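You operate a simulated robot arm through the tools that you are given. There is no shell and no other tool. Be economical: measure what you need, move in short steps, check, and stop when the job is done.

Carry out the task below with a simulated two-armed robot. There is one attempt and no reset: what you move stays moved.

Task
Lay the top cardboard sheet on the blank stack and strap them under the orange bar at HIGH tension.
Fine: switch the strapper on, and off again after; one strap round the middle; the bar runs on the two palm buttons.

The check looks at the end state, three seconds after you hand in, the way a careful person would. Anything else that was tipped, shoved, dropped, spilled or broken makes it a failure. Flat cloth is picked up by pressing the open fingertips on it (5 to 10 N) and closing them slowly along it; thin cloth reads only 2 to 8 mm in the jaws.

Robot
Two 7-joint arms with two-finger parallel grippers on one trunk, on a base that drives. Base frame: it is fixed to the floor where the robot stands at the start and does not move with it; the origin is under the middle of the robot, x ahead of it, y to its left, z up. Readings come in mm, degrees, newtons and seconds.
The left shoulder is at the start at [70, 130, 1187], the right one opposite. With the tool pointing down near the work surface each hand reaches from about 200 to 520 mm from the robot's upright axis, wherever it stands, measured 20 degrees to its own side. Places, roughly: blank stack [1000, -1750, 750]; heat dial [800, -2200, 900]; strap tension slider [500, -2200, 800]; strapper power switch [500, -2000, 800]. Payload 1.57 kg a hand.
The TCP of each hand is the grasp point between the finger pads, 30 mm short of the fingertips. In the tool frame z runs along the fingers and y along their closing line. Largest opening 80 mm; finger width 17, thickness 12; the body of the gripper, 40 by 82 mm, starts 80 mm behind the TCP.
Orientation is that of the tool frame in the base frame, as a unit quaternion [x, y, z, w]. With the fingers straight down and closing along the base's y, the tool's x points along the base's -x, its y along +y and its z along -z.

Tools
- The arms move only by the tool jog_arm. It takes "left_commands", "right_commands" or both (then of equal length, played together; a hand with none holds still); each is a list of rows, each an object of numbers (a shift or turn left out is 0, a gripper value left out holds the last): "wx", "wy", "wz": the turn, a rotation vector about the base's x, y, z in degrees; "x", "y", "z": the shift along the base's x, y, z in mm; "gripper": the opening, from 0 (shut) to 1 (fully open). In form: [{"wx": .., "wy": .., "wz": .., "x": .., "y": .., "z": .., "gripper": ..}, ...]. A call has 1 to 8 rows; each row shifts and turns the commanded pose from where the row before left it. Rows are played at 5 a second. More than 50 mm and 8.6 degrees between two rows, or a gripper value outside its range, and nothing of the call is played. A pose out of reach is approached as far as the arm can. The call stops where the force on the tool passes 40 N (or 10 N more than at its start, if that is more) or the arm is blocked; 0.2 s more then pass. The fingers move at their own pace (about 108 mm/s each) and stop on an object; they squeeze with about 43 N. The grip force told is the motor's: it shows also when the fingers shut on nothing. Time passes only in rows, and 0.2 s behind the last, so rows that do not move let the fingers close. It gives the time, the measured TCP pose, the force on the tool (base axes), the opening and the grip force at its end, in the units of the frame above (readings bear some noise), with the torque about the TCP (base axes, N m) and any sound that the robot's microphone picked up.
- Cameras (640 x 400 px; columns grow to the right, rows downward): "scene" is now at [117, -38.8, 1394.7]; the picture's right is [-0.49, -0.87, 0.00], its down [-0.66, 0.37, -0.65] and it looks along [0.57, -0.32, -0.76] (base axes); focal length 295 px, centre (320, 200). "left" rides on the left gripper at [72, 7, -122] in its tool frame; the picture's right is [-0.09, 1.00, 0.00], its down [-0.84, -0.08, -0.54] and it looks along [-0.54, -0.05, 0.84] (tool axes); focal length 238 px, centre (320, 200). "right" rides on the right gripper at [72, -7, -122] in its tool frame; the picture's right is [0.09, 1.00, 0.00], its down [-0.84, 0.08, -0.54] and it looks along [-0.54, 0.05, 0.84] (tool axes); focal length 238 px, centre (320, 200). There is no depth. A picture from a camera that has moved, and an enlarged one, comes with that camera's place and axes in the base frame and with its lens.
- capture(camera): a new picture of that camera. It takes no simulated time.
- lift_body(by): slides the trunk up (or, below 0, down) by that many mm; the arms and the scene camera ride with it, the base frame stays. It gives what a move gives, with no picture.
- roll_base(legs): drives the robot by 1 to 6 legs, each [ahead, left, turn to the left] in mm, mm and degrees, along the robot's own axes; the way and the turn of a leg run together, so that a leg with both is an arc; at most 1500 mm and 180 degrees a leg. The arms and the cameras ride along, it lands a little off, and it stops where it bumps. It gives what a move gives.
- pan_tilt(pan, tilt): turns the head with the scene camera to pan (to the left, within 86 degrees either way) and tilt (down, from -29 to 69), counted from straight ahead of the robot. It gives what a move gives.
- enlarge(camera, box): a new picture of the part [left, top, right, bottom] of that camera's present view, enlarged. It takes no simulated time.
- hand_in(): hands the job in; it is judged then, once.

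Go step by step. Nothing tells you exact positions but the pictures and the camera data: compare them with the known pose of the tool, close in by small moves and look again before you grip or let go. The budget is 120 turns and 88 pictures, counting those below and the enlarged ones. Unless the task says otherwise, let go and move clear before handing in, and close with one line.

The tools are called after "Call:" as a command line: name --argument value ..., lists and objects as JSON in quotes. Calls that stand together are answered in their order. jog_arm: Moves the arms, as the interface text tells. Its arguments: {"type":"object","properties":{"left_commands":{"type":"array"},"right_commands":{"type":"array"}},"required":[]} The other tools are called the same way: lift_body (by) slides the trunk up or down; roll_base (legs) drives the base; pan_tilt (pan, tilt) turns the head that bears the scene camera; capture (camera) takes a picture; enlarge (camera, box) takes an enlarged picture of a part of a camera's view; hand_in () hands the job in.

At the start:

```text
time: 0.0
left_tcp_pos: [325.3, 44.5, 1086.7]
left_tool_rot: [0.0, 1.0, -0.001, 0.001]
left_wrist_force: [-0.8, 0.1, 0.1]
left_moment: [0.01, 0.02, -0.02]
left_opening: 80.0
left_grip_force: 0.0
right_tcp_pos: [255.4, -207.0, 1139.6]
right_tool_rot: [0.001, 1.0, 0.001, 0.001]
right_wrist_force: [-0.1, 0.1, -0.5]
right_moment: [0.0, -0.01, -0.01]
right_opening: 80.0
right_grip_force: 0.1
trunk travel left (down, up): [-825.0, 115.0]
robot x, y, heading: [-1.0, 4.1, -0.1]
head pan, tilt: [-29.2, 49.1]
```

scene: 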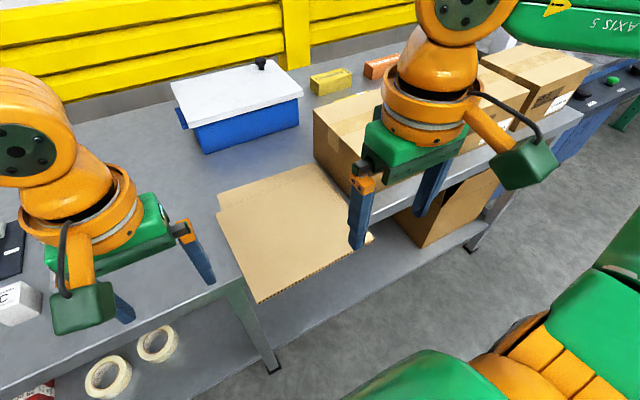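
right: 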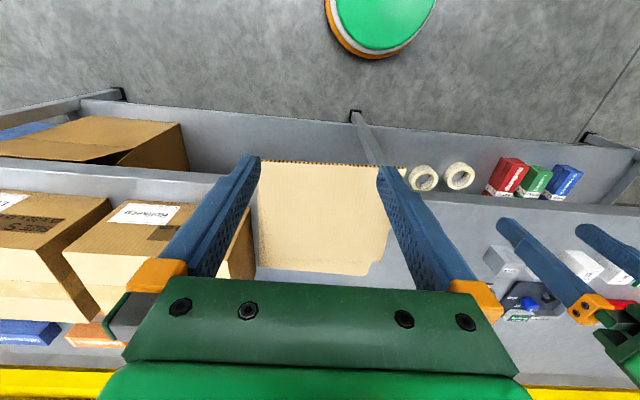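
left: 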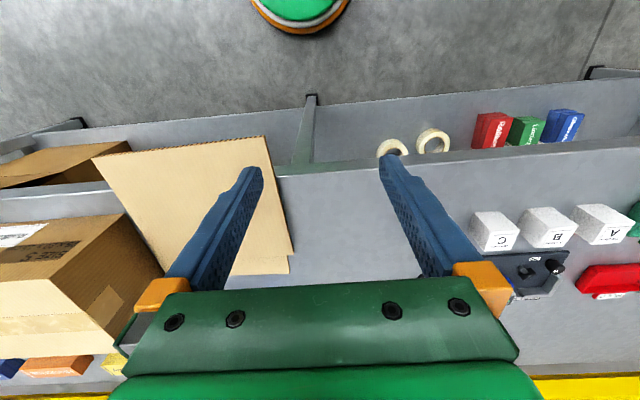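

I see a bench ahead with a stack of cardboard sheets overhanging its near edge; the strapper should be off to the right. I'll look closer at the sheets and then toward the strapper.

Call:
enlarge --camera "scene" --box '[200, 140, 400, 310]'

Call:
pan_tilt --pan -70 --tilt 20

Call:
capture --camera "scene"

```text
2.35 times, centred on (300, 225) of scene
camera zoom: at [117.0, -38.8, 1394.7], right [-0.49, -0.87, 0.0], down [-0.66, 0.37, -0.65], along [0.57, -0.32, -0.76], focal length 695 px, centre (367, 141)
```

zoom: 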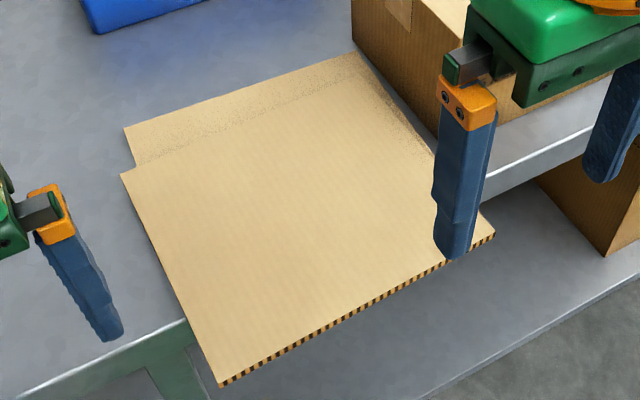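

```text
time: 1.1
left_tcp_pos: [326.0, 44.3, 1086.8]
left_tool_rot: [0.0, 1.0, 0.0, 0.0]
left_wrist_force: [-0.2, 1.3, 0.1]
left_moment: [0.0, 0.0, 0.02]
left_opening: 80.0
left_grip_force: 0.1
right_tcp_pos: [255.1, -205.7, 1139.9]
right_tool_rot: [0.002, 1.0, 0.001, 0.001]
right_wrist_force: [0.0, -0.8, 0.5]
right_moment: [0.01, -0.01, 0.02]
right_opening: 80.2
right_grip_force: 0.0
trunk travel left (down, up): [-825.0, 115.0]
robot x, y, heading: [-2.2, 3.8, 0.2]
head pan, tilt: [-70.0, 20.0]
```

```text
83 pictures are left
camera scene: at [81.0, -88.1, 1439.0], right [-0.94, -0.34, 0.0], down [-0.12, 0.32, -0.94], along [0.32, -0.88, -0.34], focal length 295 px, centre (320, 200)
```

scene: 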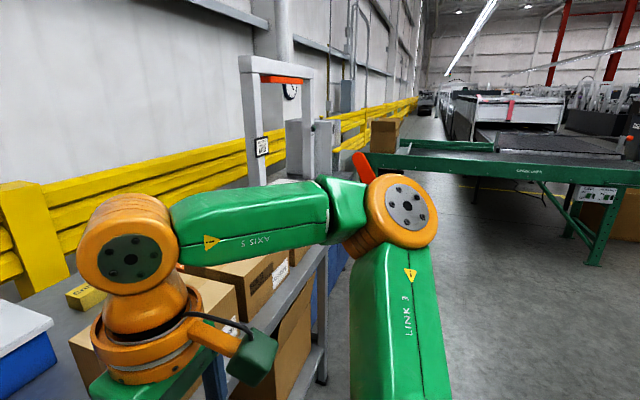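

The sheet's near-left corner triangulates to about (361, -43, 848), overhanging the bench edge by about 70 mm, with another sheet under it set further in. I'll back away to see the edge and have room for a horizontal grasp.

Call:
roll_base --legs '[[-250, 0, 0]]'

Call:
pan_tilt --pan -16 --tilt 42

Call:
capture --camera "scene"

```text
time: 2.9
left_tcp_pos: [76.6, 45.5, 1085.5]
left_tool_rot: [0.0, 1.0, 0.0, -0.001]
left_wrist_force: [0.4, 0.4, -0.8]
left_moment: [0.0, 0.02, -0.03]
left_opening: 80.1
left_grip_force: 0.0
right_tcp_pos: [8.1, -207.0, 1140.1]
right_tool_rot: [0.001, 1.0, 0.001, -0.001]
right_wrist_force: [-0.1, 0.2, -0.2]
right_moment: [0.0, 0.02, -0.02]
right_opening: 79.8
right_grip_force: 0.0
trunk travel left (down, up): [-825.0, 115.0]
robot x, y, heading: [-248.7, 0.8, -0.1]
head pan, tilt: [-70.0, 20.0]
```

```text
time: 4.1
left_tcp_pos: [74.9, 43.7, 1086.3]
left_tool_rot: [-0.001, 1.0, 0.0, 0.0]
left_wrist_force: [0.7, 0.3, 0.4]
left_moment: [0.03, 0.03, -0.01]
left_opening: 80.2
left_grip_force: 0.0
right_tcp_pos: [5.3, -206.7, 1139.5]
right_tool_rot: [0.001, 1.0, 0.001, 0.001]
right_wrist_force: [1.1, -0.6, -0.8]
right_moment: [0.0, 0.02, -0.01]
right_opening: 80.1
right_grip_force: 0.2
trunk travel left (down, up): [-825.0, 115.0]
robot x, y, heading: [-248.6, -2.7, -0.0]
head pan, tilt: [-16.0, 42.0]
```

```text
82 pictures are left
camera scene: at [-120.1, -24.0, 1404.7], right [-0.28, -0.96, 0.0], down [-0.64, 0.18, -0.74], along [0.71, -0.2, -0.67], focal length 295 px, centre (320, 200)
```

scene: 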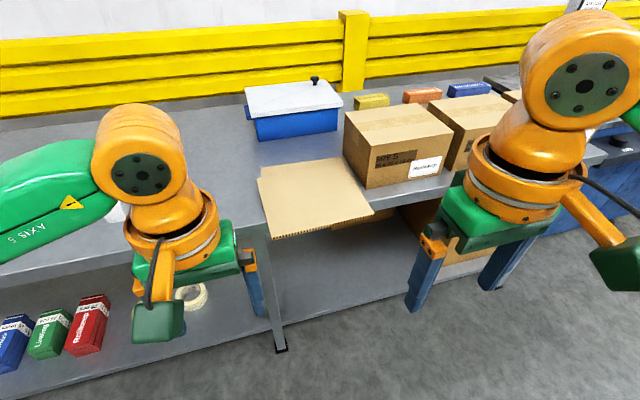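

Call:
enlarge --camera "scene" --box '[245, 150, 385, 245]'

Call:
jog_arm --right_commands '[{"wx": 4.949, "wy": -4.949, "wz": -4.949, "x": 10}, {"wx": 4.949, "wy": -4.949, "wz": -4.949, "x": 10}, {"wx": 4.949, "wy": -4.949, "wz": -4.949, "x": 10, "z": -20}, {"wx": 4.949, "wy": -4.949, "wz": -4.949, "x": 10, "z": -20}, {"wx": 4.949, "wy": -4.949, "wz": -4.949, "x": 10, "z": -20}, {"wx": 4.949, "wy": -4.949, "wz": -4.949, "x": 10, "z": -20}, {"wx": 4.949, "wy": -4.949, "wz": -4.949, "x": 10, "z": -20}]'

```text
4.21 times, centred on (315, 198) of scene
camera zoom: at [-120.1, -24.0, 1404.7], right [-0.28, -0.96, 0.0], down [-0.64, 0.18, -0.74], along [0.71, -0.2, -0.67], focal length 1244 px, centre (341, 210)
```

zoom: 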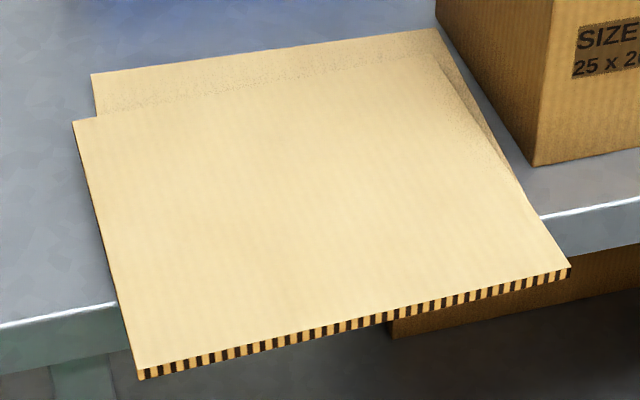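

```text
time: 5.7
left_tcp_pos: [76.1, 44.1, 1086.8]
left_tool_rot: [-0.001, 1.0, 0.0, 0.002]
left_wrist_force: [0.3, 0.4, 0.6]
left_moment: [0.0, -0.01, -0.02]
left_opening: 80.2
left_grip_force: 0.0
right_tcp_pos: [96.0, -222.7, 1042.2]
right_tool_rot: [0.29, 0.866, 0.289, 0.288]
right_wrist_force: [-0.9, 1.3, 0.4]
right_moment: [-0.02, 0.0, 0.01]
right_opening: 79.9
right_grip_force: 0.0
right hand out of reach, approached as far as the arm can: row 6, 7
trunk travel left (down, up): [-825.0, 115.0]
robot x, y, heading: [-246.3, -0.2, -0.1]
head pan, tilt: [-16.0, 42.0]
```

The top sheet alone overhangs at the front, ~4 mm thick. The turning of the wrist was cramped, so I continue turning while moving forward and down.

Call:
jog_arm --right_commands '[{"x": 40, "z": -10}, {"wx": 4.949, "wy": -4.949, "wz": -4.949, "x": 30}, {"wx": 4.949, "wy": -4.949, "wz": -4.949, "x": 20}, {"wx": 4.949, "wy": -4.949, "wz": -4.949, "x": 10}, {"wx": 4.949, "wy": -4.949, "wz": -4.949, "x": 10}, {"wx": 4.949, "wy": -4.949, "wz": -4.949}, {"wx": 4.949, "wy": -4.949, "wz": -4.949}, {"wx": 4.949, "wy": -4.949, "wz": -4.949}]'

Call:
capture --camera "right"

```text
time: 7.5
left_tcp_pos: [74.9, 45.5, 1086.8]
left_tool_rot: [-0.001, 1.0, 0.0, 0.0]
left_wrist_force: [-0.1, -0.1, -0.1]
left_moment: [0.0, -0.01, 0.02]
left_opening: 80.2
left_grip_force: 0.0
right_tcp_pos: [205.8, -221.3, 1032.0]
right_tool_rot: [0.5, 0.498, 0.5, 0.502]
right_wrist_force: [-0.4, -0.9, 0.1]
right_moment: [0.02, -0.02, -0.02]
right_opening: 79.6
right_grip_force: 0.0
trunk travel left (down, up): [-825.0, 115.0]
robot x, y, heading: [-251.9, 1.3, 0.0]
head pan, tilt: [-16.0, 42.0]
```

```text
80 pictures are left
camera right: at [83.3, -148.5, 1027.1], right [0.0, 0.09, 1.0], down [-0.54, -0.84, 0.08], along [0.84, -0.54, 0.05], focal length 238 px, centre (320, 200)
```

right: 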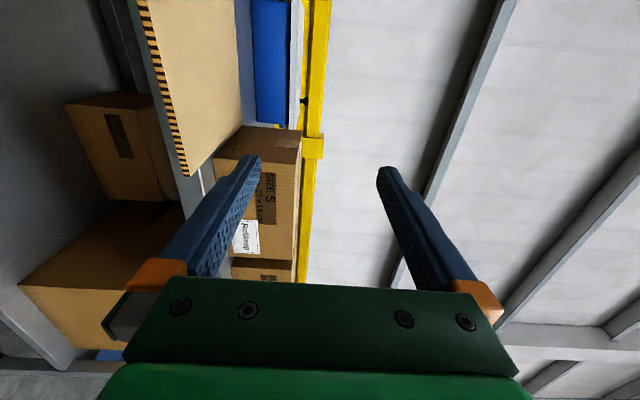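

Hand is horizontal now. I lower the trunk to bring it close to the sheet level.

Call:
lift_body --by -160

Call:
capture --camera "right"

```text
time: 9.3
left_tcp_pos: [74.6, 45.4, 926.7]
left_tool_rot: [-0.001, 1.0, -0.001, 0.0]
left_wrist_force: [0.4, 0.0, 0.2]
left_moment: [0.01, 0.0, 0.0]
left_opening: 80.0
left_grip_force: 0.1
right_tcp_pos: [204.9, -221.4, 871.7]
right_tool_rot: [0.5, 0.499, 0.5, 0.501]
right_wrist_force: [-0.1, -0.5, -0.1]
right_moment: [0.03, 0.02, -0.02]
right_opening: 79.9
right_grip_force: 0.0
trunk travel left (down, up): [-665.0, 275.0]
robot x, y, heading: [-246.5, 0.4, -0.1]
head pan, tilt: [-16.0, 42.0]
```

```text
79 pictures are left
camera right: at [83.0, -149.6, 867.1], right [0.0, 0.09, 1.0], down [-0.54, -0.84, 0.08], along [0.84, -0.54, 0.05], focal length 238 px, centre (320, 200)
```

right: 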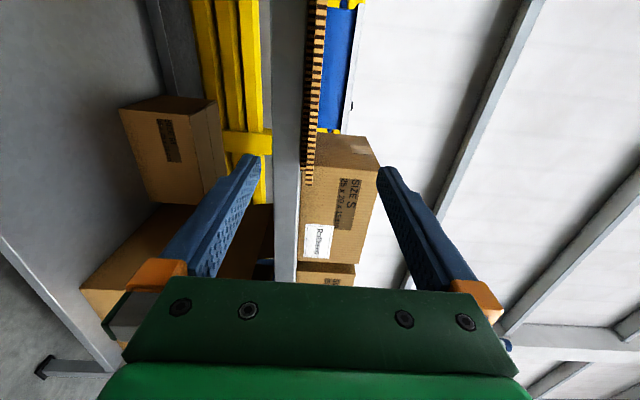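

The sheet edge is at about x 360, z 864, centred near y -172. I centre the hand on it and approach to just before the edge.

Call:
jog_arm --right_commands '[{"y": 25, "z": -4}, {"y": 24, "z": -4}, {"x": 40}, {"x": 40}, {"x": 20}]'

Call:
capture --camera "right"

Call:
capture --camera "scene"

```text
time: 10.6
left_tcp_pos: [76.0, 44.9, 927.3]
left_tool_rot: [-0.001, 1.0, 0.0, 0.0]
left_wrist_force: [-0.6, -0.1, 0.0]
left_moment: [-0.01, 0.02, 0.0]
left_opening: 79.7
left_grip_force: 0.0
right_tcp_pos: [305.5, -173.4, 864.8]
right_tool_rot: [0.501, 0.499, 0.5, 0.499]
right_wrist_force: [0.5, -0.2, 0.2]
right_moment: [0.0, 0.01, 0.02]
right_opening: 80.1
right_grip_force: 0.1
trunk travel left (down, up): [-665.0, 275.0]
robot x, y, heading: [-248.7, -0.9, -0.0]
head pan, tilt: [-16.0, 42.0]
```

```text
78 pictures are left
camera right: at [183.6, -101.3, 859.2], right [0.0, 0.09, 1.0], down [-0.54, -0.84, 0.08], along [0.84, -0.54, 0.05], focal length 238 px, centre (320, 200)
```

right: 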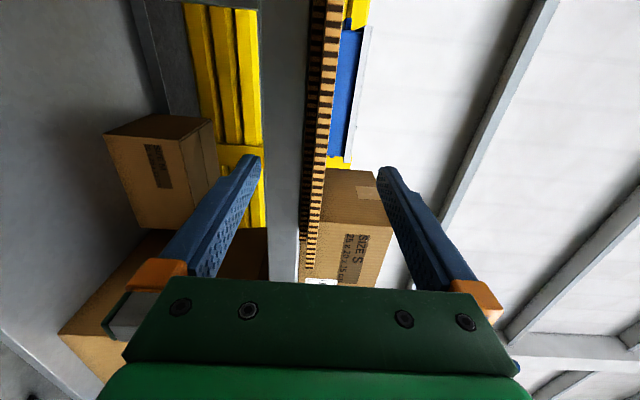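

```text
77 pictures are left
camera scene: at [-120.1, -23.8, 1244.7], right [-0.28, -0.96, 0.0], down [-0.64, 0.18, -0.74], along [0.71, -0.2, -0.67], focal length 295 px, centre (320, 200)
```

scene: 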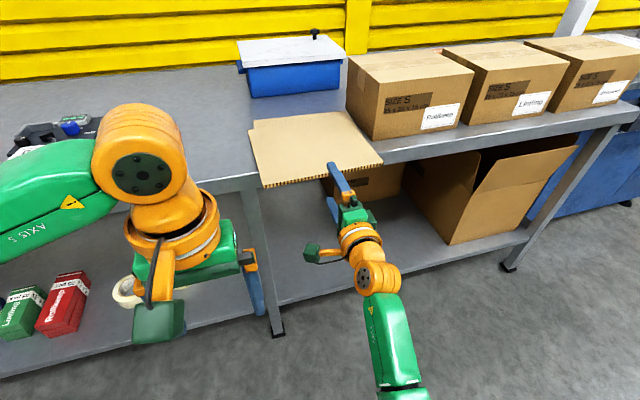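

Call:
enlarge --camera "right" --box '[250, 0, 410, 100]'

Call:
enlarge --camera "right" --box '[240, 150, 400, 290]'

```text
4.00 times, centred on (330, 50) of right
camera zoom: at [183.6, -101.3, 859.2], right [0.0, 0.09, 1.0], down [-0.54, -0.84, 0.08], along [0.84, -0.54, 0.05], focal length 953 px, centre (280, 800)
```

zoom: 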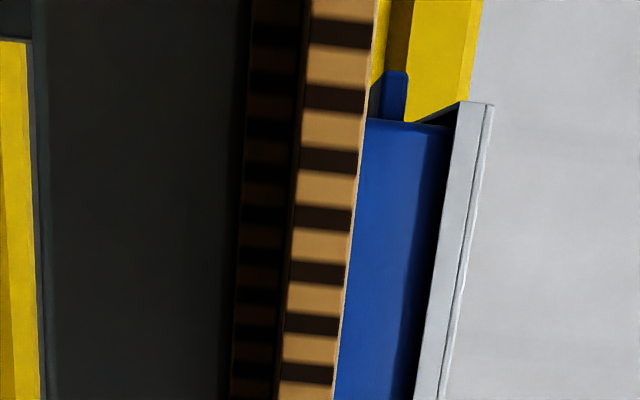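

```text
2.86 times, centred on (320, 220) of right
camera zoom: at [183.6, -101.3, 859.2], right [0.0, 0.09, 1.0], down [-0.54, -0.84, 0.08], along [0.84, -0.54, 0.05], focal length 681 px, centre (320, 143)
```

zoom: 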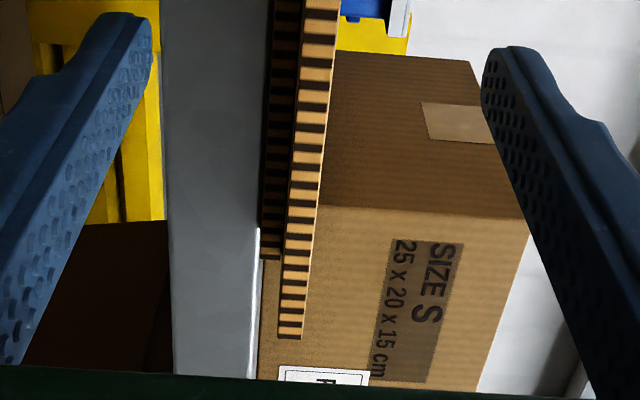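

The hand is level with the top sheet (z ≈ 865); the lower sheet's front edge looks to be ~45 mm further in. I'll slide in ~28 mm over the edge and close.

Call:
jog_arm --right_commands '[{"x": 30}, {"x": 22}, {}, {"gripper": 0.5}, {"gripper": 0.3}]'

Call:
capture --camera "right"

Call:
enlarge --camera "scene" --box '[235, 90, 395, 220]'

```text
time: 11.8
left_tcp_pos: [74.5, 44.9, 927.4]
left_tool_rot: [-0.001, 1.0, 0.0, 0.001]
left_wrist_force: [0.3, 0.3, -0.5]
left_moment: [0.02, 0.01, 0.02]
left_opening: 80.1
left_grip_force: 0.1
right_tcp_pos: [357.4, -173.5, 863.2]
right_tool_rot: [0.5, 0.498, 0.501, 0.501]
right_wrist_force: [-0.3, 0.4, 0.7]
right_moment: [-0.03, 0.03, 0.02]
right_opening: 23.9
right_grip_force: 0.0
trunk travel left (down, up): [-665.0, 275.0]
robot x, y, heading: [-249.0, 1.1, 0.1]
head pan, tilt: [-16.0, 42.0]
```

```text
74 pictures are left
camera right: at [234.6, -100.9, 858.6], right [0.0, 0.09, 1.0], down [-0.54, -0.84, 0.08], along [0.84, -0.54, 0.05], focal length 238 px, centre (320, 200)
```

right: 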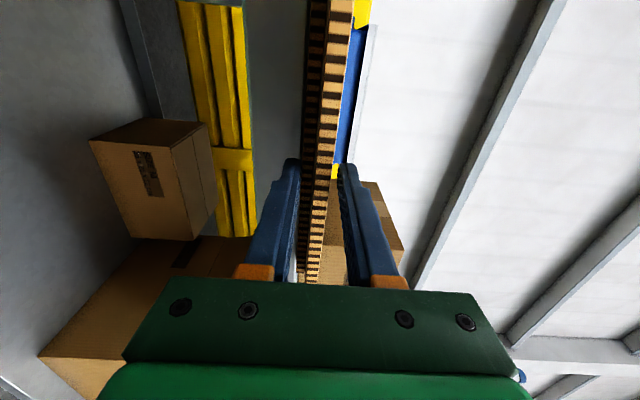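

```text
3.08 times, centred on (315, 155) of scene
camera zoom: at [-120.3, -23.8, 1244.7], right [-0.28, -0.96, 0.0], down [-0.64, 0.18, -0.74], along [0.71, -0.2, -0.67], focal length 909 px, centre (335, 338)
```

zoom: 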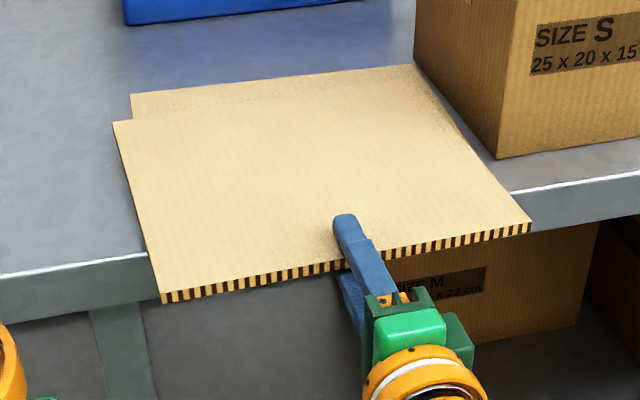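

The sheet looks ~8 mm thick, centre z about 867, so I raise the hand 4 mm and close; a reading near 8 mm means just the top sheet.

Call:
jog_arm --right_commands '[{"z": 4}, {"gripper": 0.2}, {"gripper": 0.12}, {"gripper": 0.0}, {}]'

Call:
capture --camera "right"

```text
time: 12.9
left_tcp_pos: [76.2, 45.1, 926.1]
left_tool_rot: [-0.001, 1.0, -0.001, 0.0]
left_wrist_force: [-0.2, 0.0, 0.0]
left_moment: [0.0, 0.01, -0.01]
left_opening: 79.9
left_grip_force: 0.1
right_tcp_pos: [357.6, -173.8, 868.3]
right_tool_rot: [0.501, 0.499, 0.499, 0.5]
right_wrist_force: [-0.5, 0.8, 0.1]
right_moment: [0.01, 0.06, -0.01]
right_opening: 9.4
right_grip_force: 27.8
trunk travel left (down, up): [-665.0, 275.0]
robot x, y, heading: [-247.5, -3.1, 0.1]
head pan, tilt: [-16.0, 42.0]
```

```text
72 pictures are left
camera right: at [235.2, -100.8, 862.6], right [0.0, 0.09, 1.0], down [-0.54, -0.84, 0.08], along [0.84, -0.54, 0.05], focal length 238 px, centre (320, 200)
```

right: 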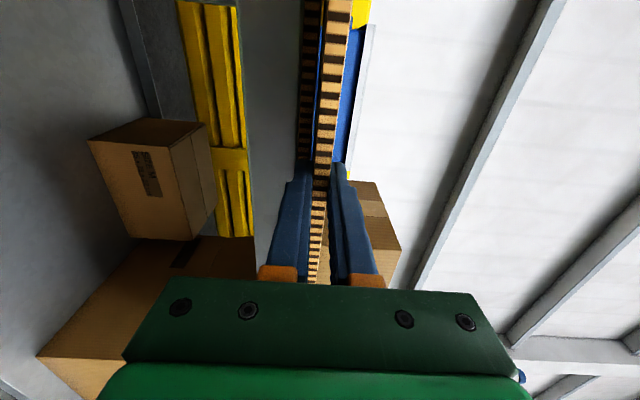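

Only the top sheet is held (9.4 mm) and a gap to the lower one shows. I lift it straight up.

Call:
lift_body --by 120

Call:
capture --camera "scene"

```text
time: 14.4
left_tcp_pos: [74.3, 44.3, 1046.1]
left_tool_rot: [-0.001, 1.0, 0.0, 0.0]
left_wrist_force: [0.2, 0.8, 0.3]
left_moment: [0.03, -0.02, 0.01]
left_opening: 80.2
left_grip_force: 0.0
right_tcp_pos: [358.0, -172.0, 988.1]
right_tool_rot: [0.501, 0.499, 0.501, 0.499]
right_wrist_force: [0.4, 0.0, -1.1]
right_moment: [-0.01, 0.07, -0.01]
right_opening: 9.2
right_grip_force: 27.6
trunk travel left (down, up): [-785.0, 155.0]
robot x, y, heading: [-252.9, 1.8, 0.0]
head pan, tilt: [-16.0, 42.0]
```

```text
71 pictures are left
camera scene: at [-119.8, -23.9, 1364.6], right [-0.28, -0.96, 0.0], down [-0.64, 0.18, -0.74], along [0.71, -0.2, -0.67], focal length 295 px, centre (320, 200)
```

scene: 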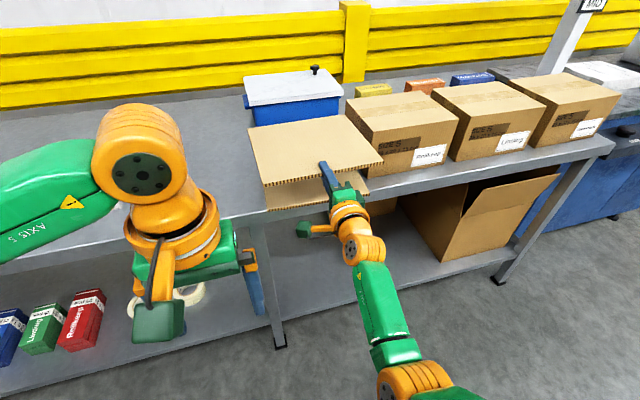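

The top sheet is lifted cleanly. I back off and strafe right to face the strapper.

Call:
roll_base --legs '[[-300, 0, 0], [0, -1400, 0]]'

Call:
pan_tilt --pan -15 --tilt 25

Call:
capture --camera "scene"

```text
time: 23.1
left_tcp_pos: [-225.4, -1359.3, 1045.7]
left_tool_rot: [-0.001, 1.0, 0.0, 0.0]
left_wrist_force: [0.3, 0.6, -0.5]
left_moment: [-0.01, -0.02, 0.01]
left_opening: 80.1
left_grip_force: 0.0
right_tcp_pos: [57.7, -1576.6, 988.9]
right_tool_rot: [0.5, 0.499, 0.501, 0.5]
right_wrist_force: [0.3, 0.5, -0.2]
right_moment: [-0.01, 0.1, 0.0]
right_opening: 9.0
right_grip_force: 27.8
trunk travel left (down, up): [-785.0, 155.0]
robot x, y, heading: [-551.5, -1403.4, 0.0]
head pan, tilt: [-16.0, 42.0]
```

```text
time: 23.9
left_tcp_pos: [-224.7, -1360.2, 1046.4]
left_tool_rot: [-0.001, 1.0, 0.0, -0.001]
left_wrist_force: [0.7, 0.3, 0.0]
left_moment: [-0.03, 0.02, -0.01]
left_opening: 80.0
left_grip_force: 0.1
right_tcp_pos: [58.1, -1577.2, 987.0]
right_tool_rot: [0.501, 0.499, 0.5, 0.5]
right_wrist_force: [-0.1, 1.2, -0.8]
right_moment: [-0.02, 0.14, -0.02]
right_opening: 9.3
right_grip_force: 27.5
trunk travel left (down, up): [-785.0, 155.0]
robot x, y, heading: [-547.4, -1402.6, 0.1]
head pan, tilt: [-15.0, 25.0]
```

```text
70 pictures are left
camera scene: at [-411.0, -1429.4, 1390.9], right [-0.26, -0.97, 0.0], down [-0.41, 0.11, -0.91], along [0.88, -0.23, -0.42], focal length 295 px, centre (320, 200)
```

scene: 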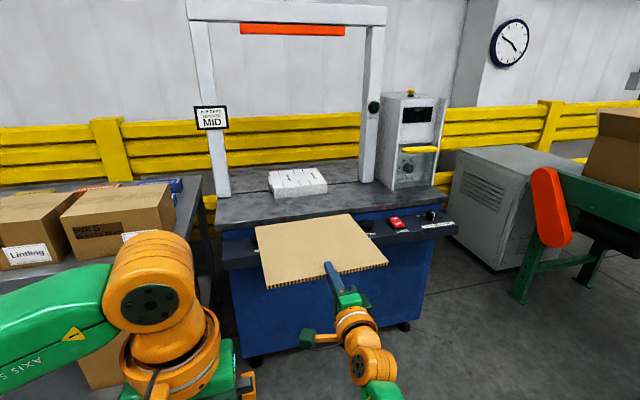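

The strapper stands ahead: frame with orange bar, front console, a white stack under the frame and a side cabinet with dial. I zoom in.

Call:
enlarge --camera "scene" --box '[180, 0, 400, 140]'

Call:
enlarge --camera "scene" --box '[210, 150, 350, 240]'

Call:
enlarge --camera "scene" --box '[340, 80, 470, 250]'

```text
2.86 times, centred on (290, 70) of scene
camera zoom: at [-411.0, -1429.4, 1390.9], right [-0.26, -0.97, 0.0], down [-0.41, 0.11, -0.91], along [0.88, -0.23, -0.42], focal length 844 px, centre (406, 571)
```

zoom: 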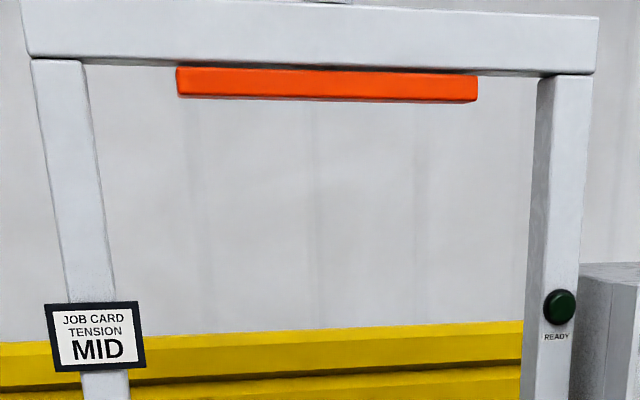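

```text
4.44 times, centred on (280, 195) of scene
camera zoom: at [-411.0, -1429.4, 1390.9], right [-0.26, -0.97, 0.0], down [-0.41, 0.11, -0.91], along [0.88, -0.23, -0.42], focal length 1313 px, centre (498, 222)
```

zoom: 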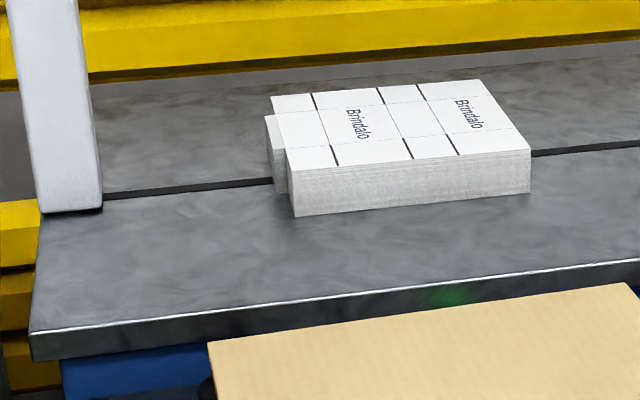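

```text
2.35 times, centred on (405, 165) of scene
camera zoom: at [-411.0, -1429.4, 1390.9], right [-0.26, -0.97, 0.0], down [-0.41, 0.11, -0.91], along [0.88, -0.23, -0.42], focal length 695 px, centre (120, 282)
```

zoom: 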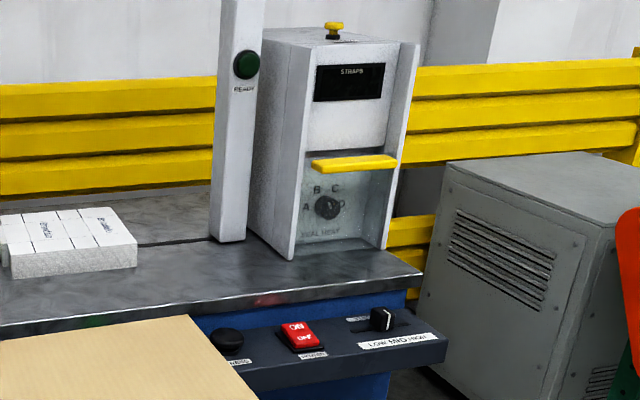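

Task says HIGH although the job card reads MID; I follow the task. I'll move closer and use parallax to locate the table, stack and console.

Call:
roll_base --legs '[[400, -100, 0]]'

Call:
pan_tilt --pan -20 --tilt 35

Call:
capture --camera "scene"

```text
time: 26.4
left_tcp_pos: [170.2, -1461.3, 1046.0]
left_tool_rot: [0.0, 1.0, 0.0, 0.001]
left_wrist_force: [0.0, 0.5, 0.3]
left_moment: [-0.02, -0.03, 0.01]
left_opening: 79.8
left_grip_force: 0.0
right_tcp_pos: [453.0, -1679.1, 988.2]
right_tool_rot: [0.501, 0.498, 0.5, 0.501]
right_wrist_force: [0.1, 0.9, -0.7]
right_moment: [0.01, 0.08, 0.04]
right_opening: 9.3
right_grip_force: 27.6
trunk travel left (down, up): [-785.0, 155.0]
robot x, y, heading: [-154.6, -1506.9, -0.1]
head pan, tilt: [-15.0, 25.0]
```

```text
time: 27.1
left_tcp_pos: [171.7, -1461.3, 1046.1]
left_tool_rot: [0.0, 1.0, 0.0, -0.001]
left_wrist_force: [0.0, 0.1, 0.0]
left_moment: [-0.04, 0.01, 0.0]
left_opening: 79.8
left_grip_force: 0.1
right_tcp_pos: [453.0, -1679.3, 988.2]
right_tool_rot: [0.501, 0.498, 0.5, 0.5]
right_wrist_force: [-0.1, 1.4, -0.4]
right_moment: [-0.03, 0.13, 0.0]
right_opening: 9.1
right_grip_force: 27.9
trunk travel left (down, up): [-785.0, 155.0]
robot x, y, heading: [-151.4, -1504.8, 0.0]
head pan, tilt: [-20.0, 35.0]
```

```text
66 pictures are left
camera scene: at [-21.2, -1536.6, 1375.2], right [-0.34, -0.94, 0.0], down [-0.54, 0.2, -0.82], along [0.77, -0.28, -0.57], focal length 295 px, centre (320, 200)
```

scene: 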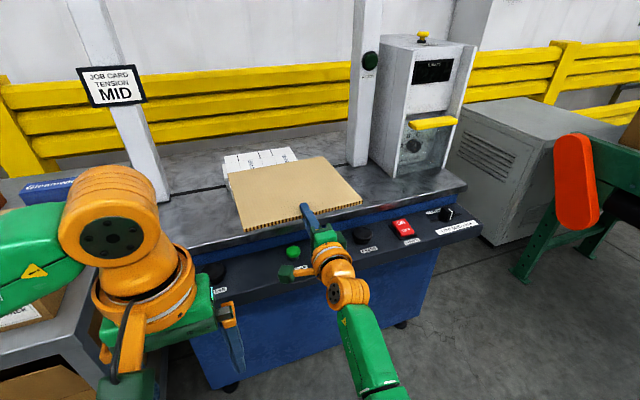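

Triangulated: table top z ≈ 865, stack about x 740–945, y -1525…-1770, top z ≈ 920, power switch (529,-2000,803). I move in partway with the sheet held above stack height and check.

Call:
roll_base --legs '[[180, 20, 0]]'

Call:
pan_tilt --pan -10 --tilt 35

Call:
capture --camera "scene"

Call:
capture --camera "right"

Call:
capture --camera "left"

```text
time: 28.6
left_tcp_pos: [349.4, -1441.1, 1047.5]
left_tool_rot: [0.0, 1.0, 0.0, 0.002]
left_wrist_force: [-1.0, -1.1, -0.2]
left_moment: [-0.02, -0.01, -0.02]
left_opening: 79.8
left_grip_force: 0.0
right_tcp_pos: [631.7, -1659.2, 989.4]
right_tool_rot: [0.5, 0.498, 0.5, 0.501]
right_wrist_force: [-0.1, 0.0, -1.3]
right_moment: [0.01, 0.14, -0.02]
right_opening: 9.1
right_grip_force: 27.8
trunk travel left (down, up): [-785.0, 155.0]
robot x, y, heading: [27.8, -1482.2, 0.0]
head pan, tilt: [-20.0, 35.0]
```

```text
time: 29.4
left_tcp_pos: [352.5, -1441.6, 1046.2]
left_tool_rot: [0.001, 1.0, -0.001, 0.0]
left_wrist_force: [0.1, -0.5, 0.0]
left_moment: [0.0, 0.01, 0.01]
left_opening: 80.1
left_grip_force: 0.1
right_tcp_pos: [634.8, -1660.1, 987.4]
right_tool_rot: [0.501, 0.499, 0.5, 0.5]
right_wrist_force: [0.1, -0.4, 0.2]
right_moment: [-0.03, 0.08, 0.05]
right_opening: 9.2
right_grip_force: 27.9
trunk travel left (down, up): [-785.0, 155.0]
robot x, y, heading: [23.8, -1486.0, -0.2]
head pan, tilt: [-10.0, 35.0]
```

```text
65 pictures are left
camera scene: at [163.1, -1502.3, 1375.1], right [-0.18, -0.98, 0.0], down [-0.57, 0.1, -0.82], along [0.81, -0.14, -0.57], focal length 295 px, centre (320, 200)
```

scene: 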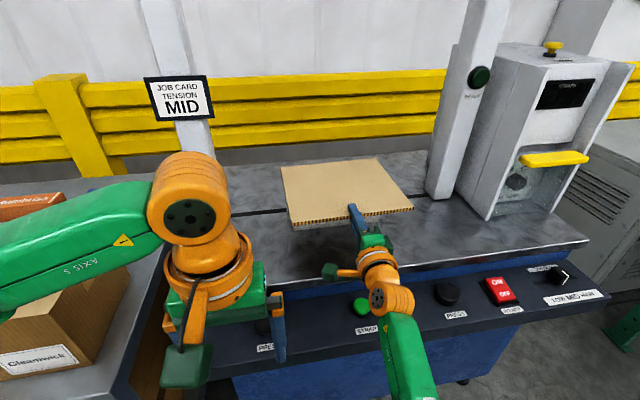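

```text
64 pictures are left
camera right: at [511.6, -1587.9, 982.4], right [0.0, 0.09, 1.0], down [-0.55, -0.83, 0.08], along [0.84, -0.54, 0.05], focal length 238 px, centre (320, 200)
```

right: 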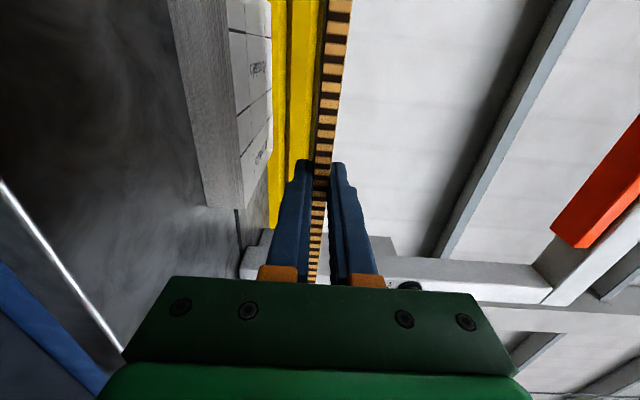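

```text
63 pictures are left
camera left: at [280.9, -1434.1, 1167.6], right [0.09, 1.0, 0.0], down [0.84, -0.08, 0.54], along [0.54, -0.05, -0.84], focal length 238 px, centre (320, 200)
```

left: 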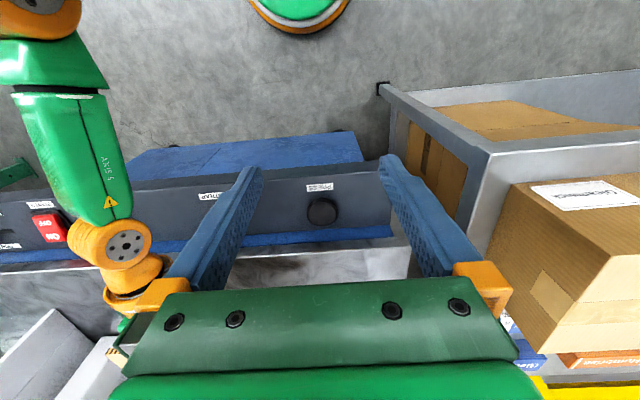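

Console shows PRESS (left, right), green STRAP button, ON/OFF switch and the tension slider. Refined stack: x 760–980, y -1530…-1768, top ≈ 905. I move in over it, straighten by 2°, and lower partway.

Call:
roll_base --legs '[[105, 10, 0]]'

Call:
jog_arm --right_commands '[{"wz": -1.8}]'

Call:
lift_body --by -45

Call:
pan_tilt --pan -15 --tilt 40

Call:
capture --camera "scene"

Call:
capture --camera "right"

```text
time: 30.6
left_tcp_pos: [456.0, -1431.6, 1047.8]
left_tool_rot: [0.0, 1.0, -0.001, 0.002]
left_wrist_force: [-0.5, 0.2, 0.0]
left_moment: [0.0, 0.02, 0.04]
left_opening: 79.8
left_grip_force: 0.1
right_tcp_pos: [737.4, -1650.5, 989.3]
right_tool_rot: [0.501, 0.497, 0.501, 0.501]
right_wrist_force: [0.6, 0.4, -1.1]
right_moment: [-0.03, 0.13, -0.03]
right_opening: 9.1
right_grip_force: 27.3
trunk travel left (down, up): [-785.0, 155.0]
robot x, y, heading: [129.5, -1473.1, -0.2]
head pan, tilt: [-10.0, 35.0]
```

```text
time: 30.9
left_tcp_pos: [456.8, -1430.7, 1046.5]
left_tool_rot: [0.0, 1.0, 0.0, -0.001]
left_wrist_force: [-0.2, -0.3, -0.7]
left_moment: [-0.03, 0.0, 0.0]
left_opening: 80.0
left_grip_force: 0.0
right_tcp_pos: [738.4, -1648.3, 988.9]
right_tool_rot: [0.509, 0.491, 0.492, 0.508]
right_wrist_force: [0.1, 1.3, -0.7]
right_moment: [0.01, 0.12, -0.03]
right_opening: 9.2
right_grip_force: 27.5
trunk travel left (down, up): [-785.0, 155.0]
robot x, y, heading: [133.6, -1476.4, -0.1]
head pan, tilt: [-10.0, 35.0]
```

```text
time: 31.8
left_tcp_pos: [457.5, -1431.9, 1001.2]
left_tool_rot: [0.001, 1.0, 0.0, 0.001]
left_wrist_force: [0.7, 0.4, 0.5]
left_moment: [0.0, -0.04, 0.0]
left_opening: 79.9
left_grip_force: 0.1
right_tcp_pos: [739.4, -1649.9, 943.9]
right_tool_rot: [0.509, 0.49, 0.492, 0.508]
right_wrist_force: [-0.2, -0.1, -0.6]
right_moment: [-0.02, 0.15, -0.02]
right_opening: 9.3
right_grip_force: 27.9
trunk travel left (down, up): [-740.0, 200.0]
robot x, y, heading: [131.6, -1473.6, 0.2]
head pan, tilt: [-10.0, 35.0]
```

```text
time: 32.5
left_tcp_pos: [456.4, -1433.0, 1002.0]
left_tool_rot: [0.0, 1.0, -0.001, 0.0]
left_wrist_force: [0.4, 0.3, -0.6]
left_moment: [0.0, -0.02, -0.02]
left_opening: 79.9
left_grip_force: 0.1
right_tcp_pos: [739.2, -1651.0, 943.0]
right_tool_rot: [0.509, 0.491, 0.491, 0.508]
right_wrist_force: [0.5, -0.2, -1.1]
right_moment: [0.01, 0.08, 0.03]
right_opening: 8.9
right_grip_force: 28.0
trunk travel left (down, up): [-740.0, 200.0]
robot x, y, heading: [133.9, -1475.7, -0.3]
head pan, tilt: [-15.0, 40.0]
```

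```text
62 pictures are left
camera scene: at [263.8, -1499.1, 1322.7], right [-0.26, -0.97, 0.0], down [-0.62, 0.17, -0.77], along [0.74, -0.2, -0.64], focal length 295 px, centre (320, 200)
```

scene: 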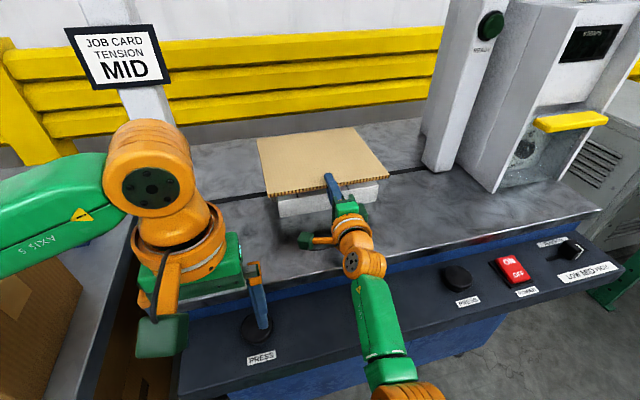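

```text
61 pictures are left
camera right: at [619.6, -1573.9, 937.5], right [0.0, 0.09, 1.0], down [-0.57, -0.82, 0.08], along [0.82, -0.57, 0.05], focal length 238 px, centre (320, 200)
```

right: 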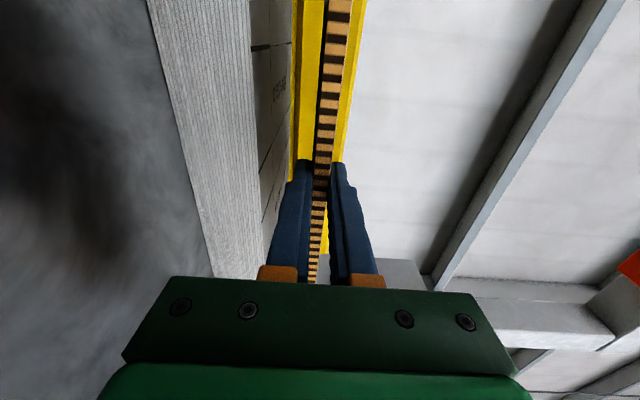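

Call:
enlarge --camera "scene" --box '[230, 110, 410, 230]'

Call:
enlarge --camera "left" --box '[0, 180, 260, 400]'

```text
3.33 times, centred on (320, 170) of scene
camera zoom: at [263.8, -1499.1, 1322.7], right [-0.26, -0.97, 0.0], down [-0.62, 0.17, -0.77], along [0.74, -0.2, -0.64], focal length 984 px, centre (320, 300)
```

zoom: 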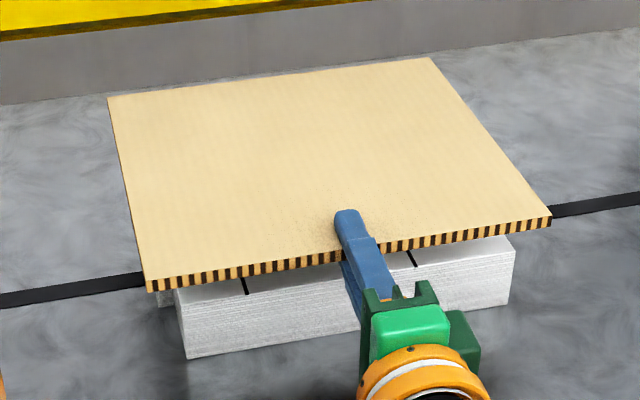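

```text
1.82 times, centred on (130, 290) of left
camera zoom: at [386.1, -1424.2, 1122.8], right [0.09, 1.0, 0.0], down [0.84, -0.08, 0.54], along [0.54, -0.05, -0.84], focal length 433 px, centre (666, 36)
```

zoom: 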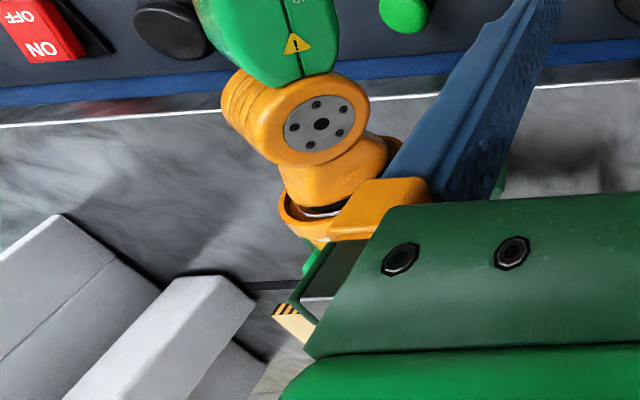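

The sheet (740–982, y -1518…-1788) is centred over the stack, ~22 mm overhanging in front. I pull back 9 mm so the lower finger clears the stack, and lower.

Call:
jog_arm --right_commands '[{"x": -9, "y": -4}, {"z": -8}, {"z": -8}, {"z": -4}]'

Call:
capture --camera "right"

```text
time: 33.5
left_tcp_pos: [457.1, -1432.1, 1001.4]
left_tool_rot: [0.0, 1.0, 0.0, 0.0]
left_wrist_force: [-0.3, -0.5, 0.1]
left_moment: [0.0, 0.0, -0.02]
left_opening: 80.1
left_grip_force: 0.1
right_tcp_pos: [729.7, -1653.2, 923.3]
right_tool_rot: [0.509, 0.491, 0.492, 0.509]
right_wrist_force: [-0.2, 0.1, -0.6]
right_moment: [0.02, 0.14, -0.04]
right_opening: 9.2
right_grip_force: 27.2
trunk travel left (down, up): [-740.0, 200.0]
robot x, y, heading: [135.2, -1475.8, -0.0]
head pan, tilt: [-15.0, 40.0]
```

```text
58 pictures are left
camera right: at [610.5, -1577.8, 917.4], right [0.0, 0.09, 1.0], down [-0.57, -0.82, 0.08], along [0.82, -0.57, 0.05], focal length 238 px, centre (320, 200)
```

right: 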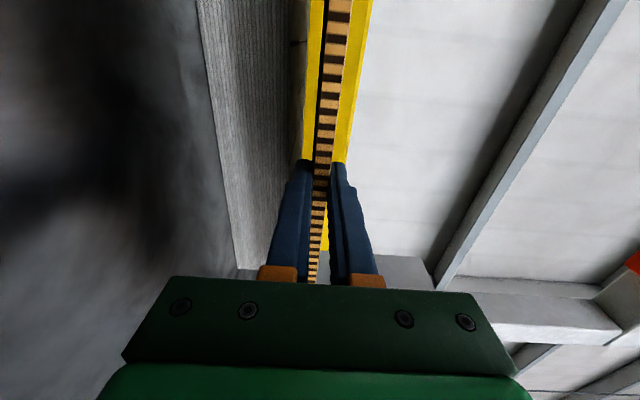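

Call:
jog_arm --right_commands '[{"z": -5}, {"z": -5}, {"z": -3}]'

Call:
enlarge --camera "right" --box '[200, 0, 400, 170]'

```text
time: 34.3
left_tcp_pos: [458.6, -1432.0, 1000.4]
left_tool_rot: [0.0, 1.0, -0.001, 0.0]
left_wrist_force: [-0.3, 0.3, -0.3]
left_moment: [0.01, 0.01, -0.03]
left_opening: 79.8
left_grip_force: 0.0
right_tcp_pos: [730.8, -1654.7, 909.5]
right_tool_rot: [0.509, 0.491, 0.491, 0.508]
right_wrist_force: [0.0, -0.7, -1.3]
right_moment: [0.02, 0.1, 0.02]
right_opening: 9.4
right_grip_force: 27.9
trunk travel left (down, up): [-740.0, 200.0]
robot x, y, heading: [130.0, -1476.8, -0.5]
head pan, tilt: [-15.0, 40.0]
```

```text
2.35 times, centred on (300, 85) of right
camera zoom: at [610.4, -1577.9, 904.3], right [0.0, 0.09, 1.0], down [-0.57, -0.82, 0.08], along [0.82, -0.57, 0.05], focal length 561 px, centre (367, 471)
```

zoom: 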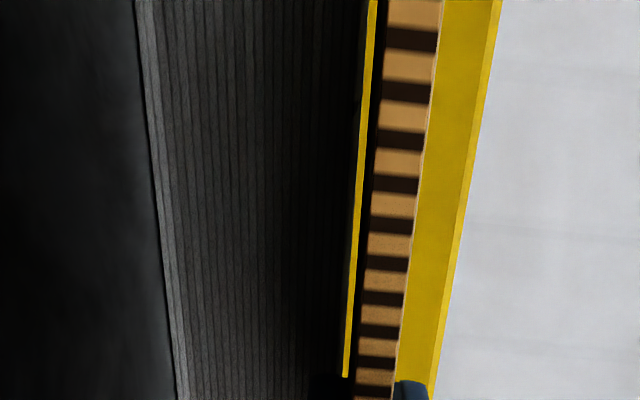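

About 4 mm gap remains. I lower it onto the stack in small steps.

Call:
jog_arm --right_commands '[{"z": -3}, {"z": -1.5}]'

Call:
enlarge --camera "right" --box '[200, 0, 400, 170]'

```text
time: 34.9
left_tcp_pos: [457.4, -1432.2, 1001.8]
left_tool_rot: [0.0, 1.0, -0.001, 0.0]
left_wrist_force: [0.0, -0.7, -0.6]
left_moment: [0.0, -0.02, 0.0]
left_opening: 79.9
left_grip_force: 0.2
right_tcp_pos: [731.0, -1653.6, 905.7]
right_tool_rot: [0.509, 0.49, 0.492, 0.509]
right_wrist_force: [0.1, 0.3, -0.3]
right_moment: [-0.01, 0.12, -0.01]
right_opening: 9.3
right_grip_force: 27.8
trunk travel left (down, up): [-740.0, 200.0]
robot x, y, heading: [134.6, -1476.4, -0.0]
head pan, tilt: [-15.0, 40.0]
```

```text
2.35 times, centred on (300, 85) of right
camera zoom: at [610.5, -1578.0, 900.0], right [0.0, 0.09, 1.0], down [-0.57, -0.82, 0.08], along [0.82, -0.57, 0.05], focal length 561 px, centre (367, 471)
```

zoom: 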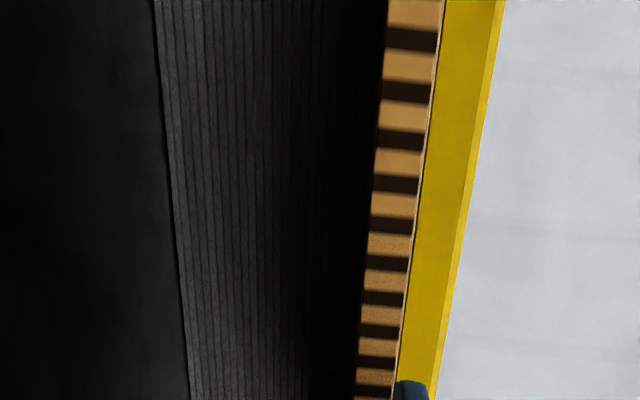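

Call:
jog_arm --right_commands '[{"z": -1.5}, {"z": -1.5}, {}]'

```text
time: 35.7
left_tcp_pos: [456.2, -1432.0, 1002.4]
left_tool_rot: [-0.001, 1.0, -0.001, 0.0]
left_wrist_force: [0.7, -0.5, -0.2]
left_moment: [-0.01, 0.0, -0.01]
left_opening: 79.9
left_grip_force: 0.0
right_tcp_pos: [729.6, -1653.8, 904.7]
right_tool_rot: [0.507, 0.49, 0.492, 0.51]
right_wrist_force: [5.9, -1.6, 10.2]
right_moment: [-0.03, -0.4, 0.0]
right_opening: 9.1
right_grip_force: 27.6
trunk travel left (down, up): [-740.0, 200.0]
robot x, y, heading: [132.9, -1475.1, -0.1]
head pan, tilt: [-15.0, 40.0]
```

Contact (10 N). I ease off 1 mm, open the fingers, and look.

Call:
jog_arm --right_commands '[{"z": 1}, {"gripper": 0.2}, {"gripper": 0.35}, {}, {"x": -25}, {"x": -30}]'

Call:
enlarge --camera "scene" --box '[230, 110, 410, 230]'

Call:
capture --camera "right"

```text
time: 37.1
left_tcp_pos: [455.8, -1432.0, 1000.9]
left_tool_rot: [0.0, 1.0, 0.0, 0.001]
left_wrist_force: [-0.5, -1.3, -0.3]
left_moment: [-0.03, -0.03, 0.02]
left_opening: 80.1
left_grip_force: 0.1
right_tcp_pos: [674.6, -1653.0, 903.4]
right_tool_rot: [0.508, 0.491, 0.492, 0.51]
right_wrist_force: [-0.7, -0.8, -0.7]
right_moment: [0.06, 0.03, -0.02]
right_opening: 27.9
right_grip_force: 0.1
trunk travel left (down, up): [-740.0, 200.0]
robot x, y, heading: [132.1, -1472.5, 0.1]
head pan, tilt: [-15.0, 40.0]
```

```text
3.33 times, centred on (320, 170) of scene
camera zoom: at [262.0, -1499.0, 1322.8], right [-0.26, -0.97, 0.0], down [-0.62, 0.17, -0.77], along [0.74, -0.2, -0.64], focal length 984 px, centre (320, 300)
```

zoom: 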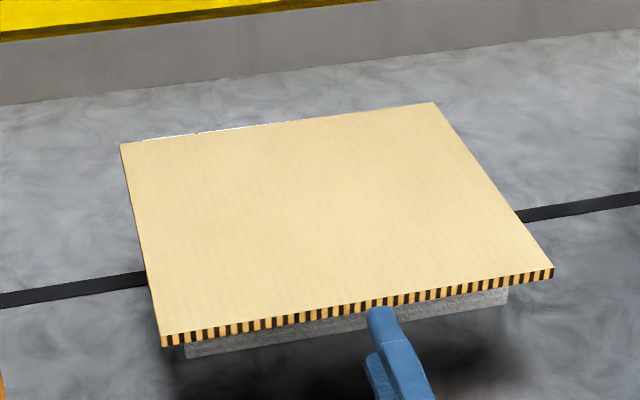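

```text
54 pictures are left
camera right: at [554.5, -1577.3, 897.8], right [0.0, 0.09, 1.0], down [-0.57, -0.82, 0.07], along [0.82, -0.57, 0.05], focal length 238 px, centre (320, 200)
```

right: 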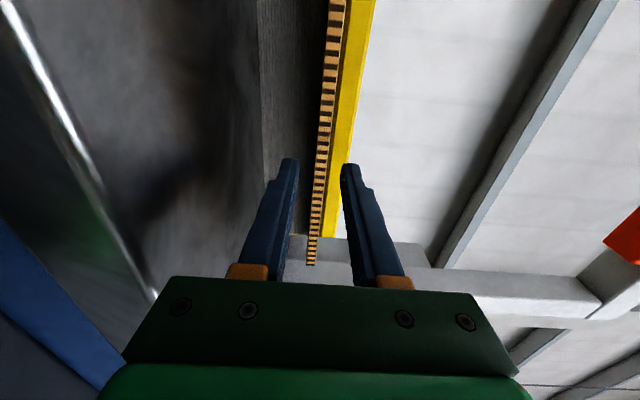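

The sheet lies flat; y is well centred but it sits ~20 mm too near the robot (the stack's back edge peeks out). I'll close the fingers and nudge the sheet's edge forward, staying short of the stack face.

Call:
jog_arm --right_commands '[{"gripper": 0, "y": -4, "z": 1}, {}, {"x": 15}, {"x": 10}, {"x": 7}, {"x": 7}, {"x": 4}]'

Call:
enlarge --camera "scene" --box '[230, 110, 410, 230]'

```text
time: 38.7
left_tcp_pos: [456.9, -1432.0, 1000.8]
left_tool_rot: [0.0, 1.0, 0.0, 0.0]
left_wrist_force: [0.0, 0.2, -0.9]
left_moment: [0.03, -0.01, -0.01]
left_opening: 79.9
left_grip_force: 0.0
right_tcp_pos: [718.2, -1657.7, 903.8]
right_tool_rot: [0.508, 0.491, 0.491, 0.509]
right_wrist_force: [-0.6, 0.4, -0.3]
right_moment: [0.0, -0.01, 0.01]
right_opening: 0.0
right_grip_force: 21.3
trunk travel left (down, up): [-740.0, 200.0]
robot x, y, heading: [131.7, -1475.4, -0.3]
head pan, tilt: [-15.0, 40.0]
```

```text
3.33 times, centred on (320, 170) of scene
camera zoom: at [263.3, -1499.1, 1322.7], right [-0.26, -0.97, 0.0], down [-0.62, 0.17, -0.77], along [0.74, -0.2, -0.64], focal length 984 px, centre (320, 300)
```

zoom: 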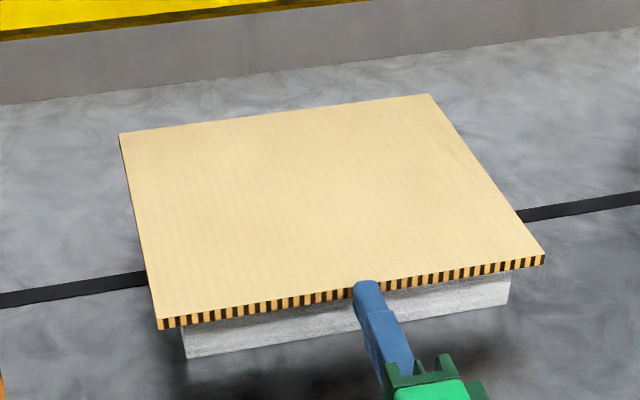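

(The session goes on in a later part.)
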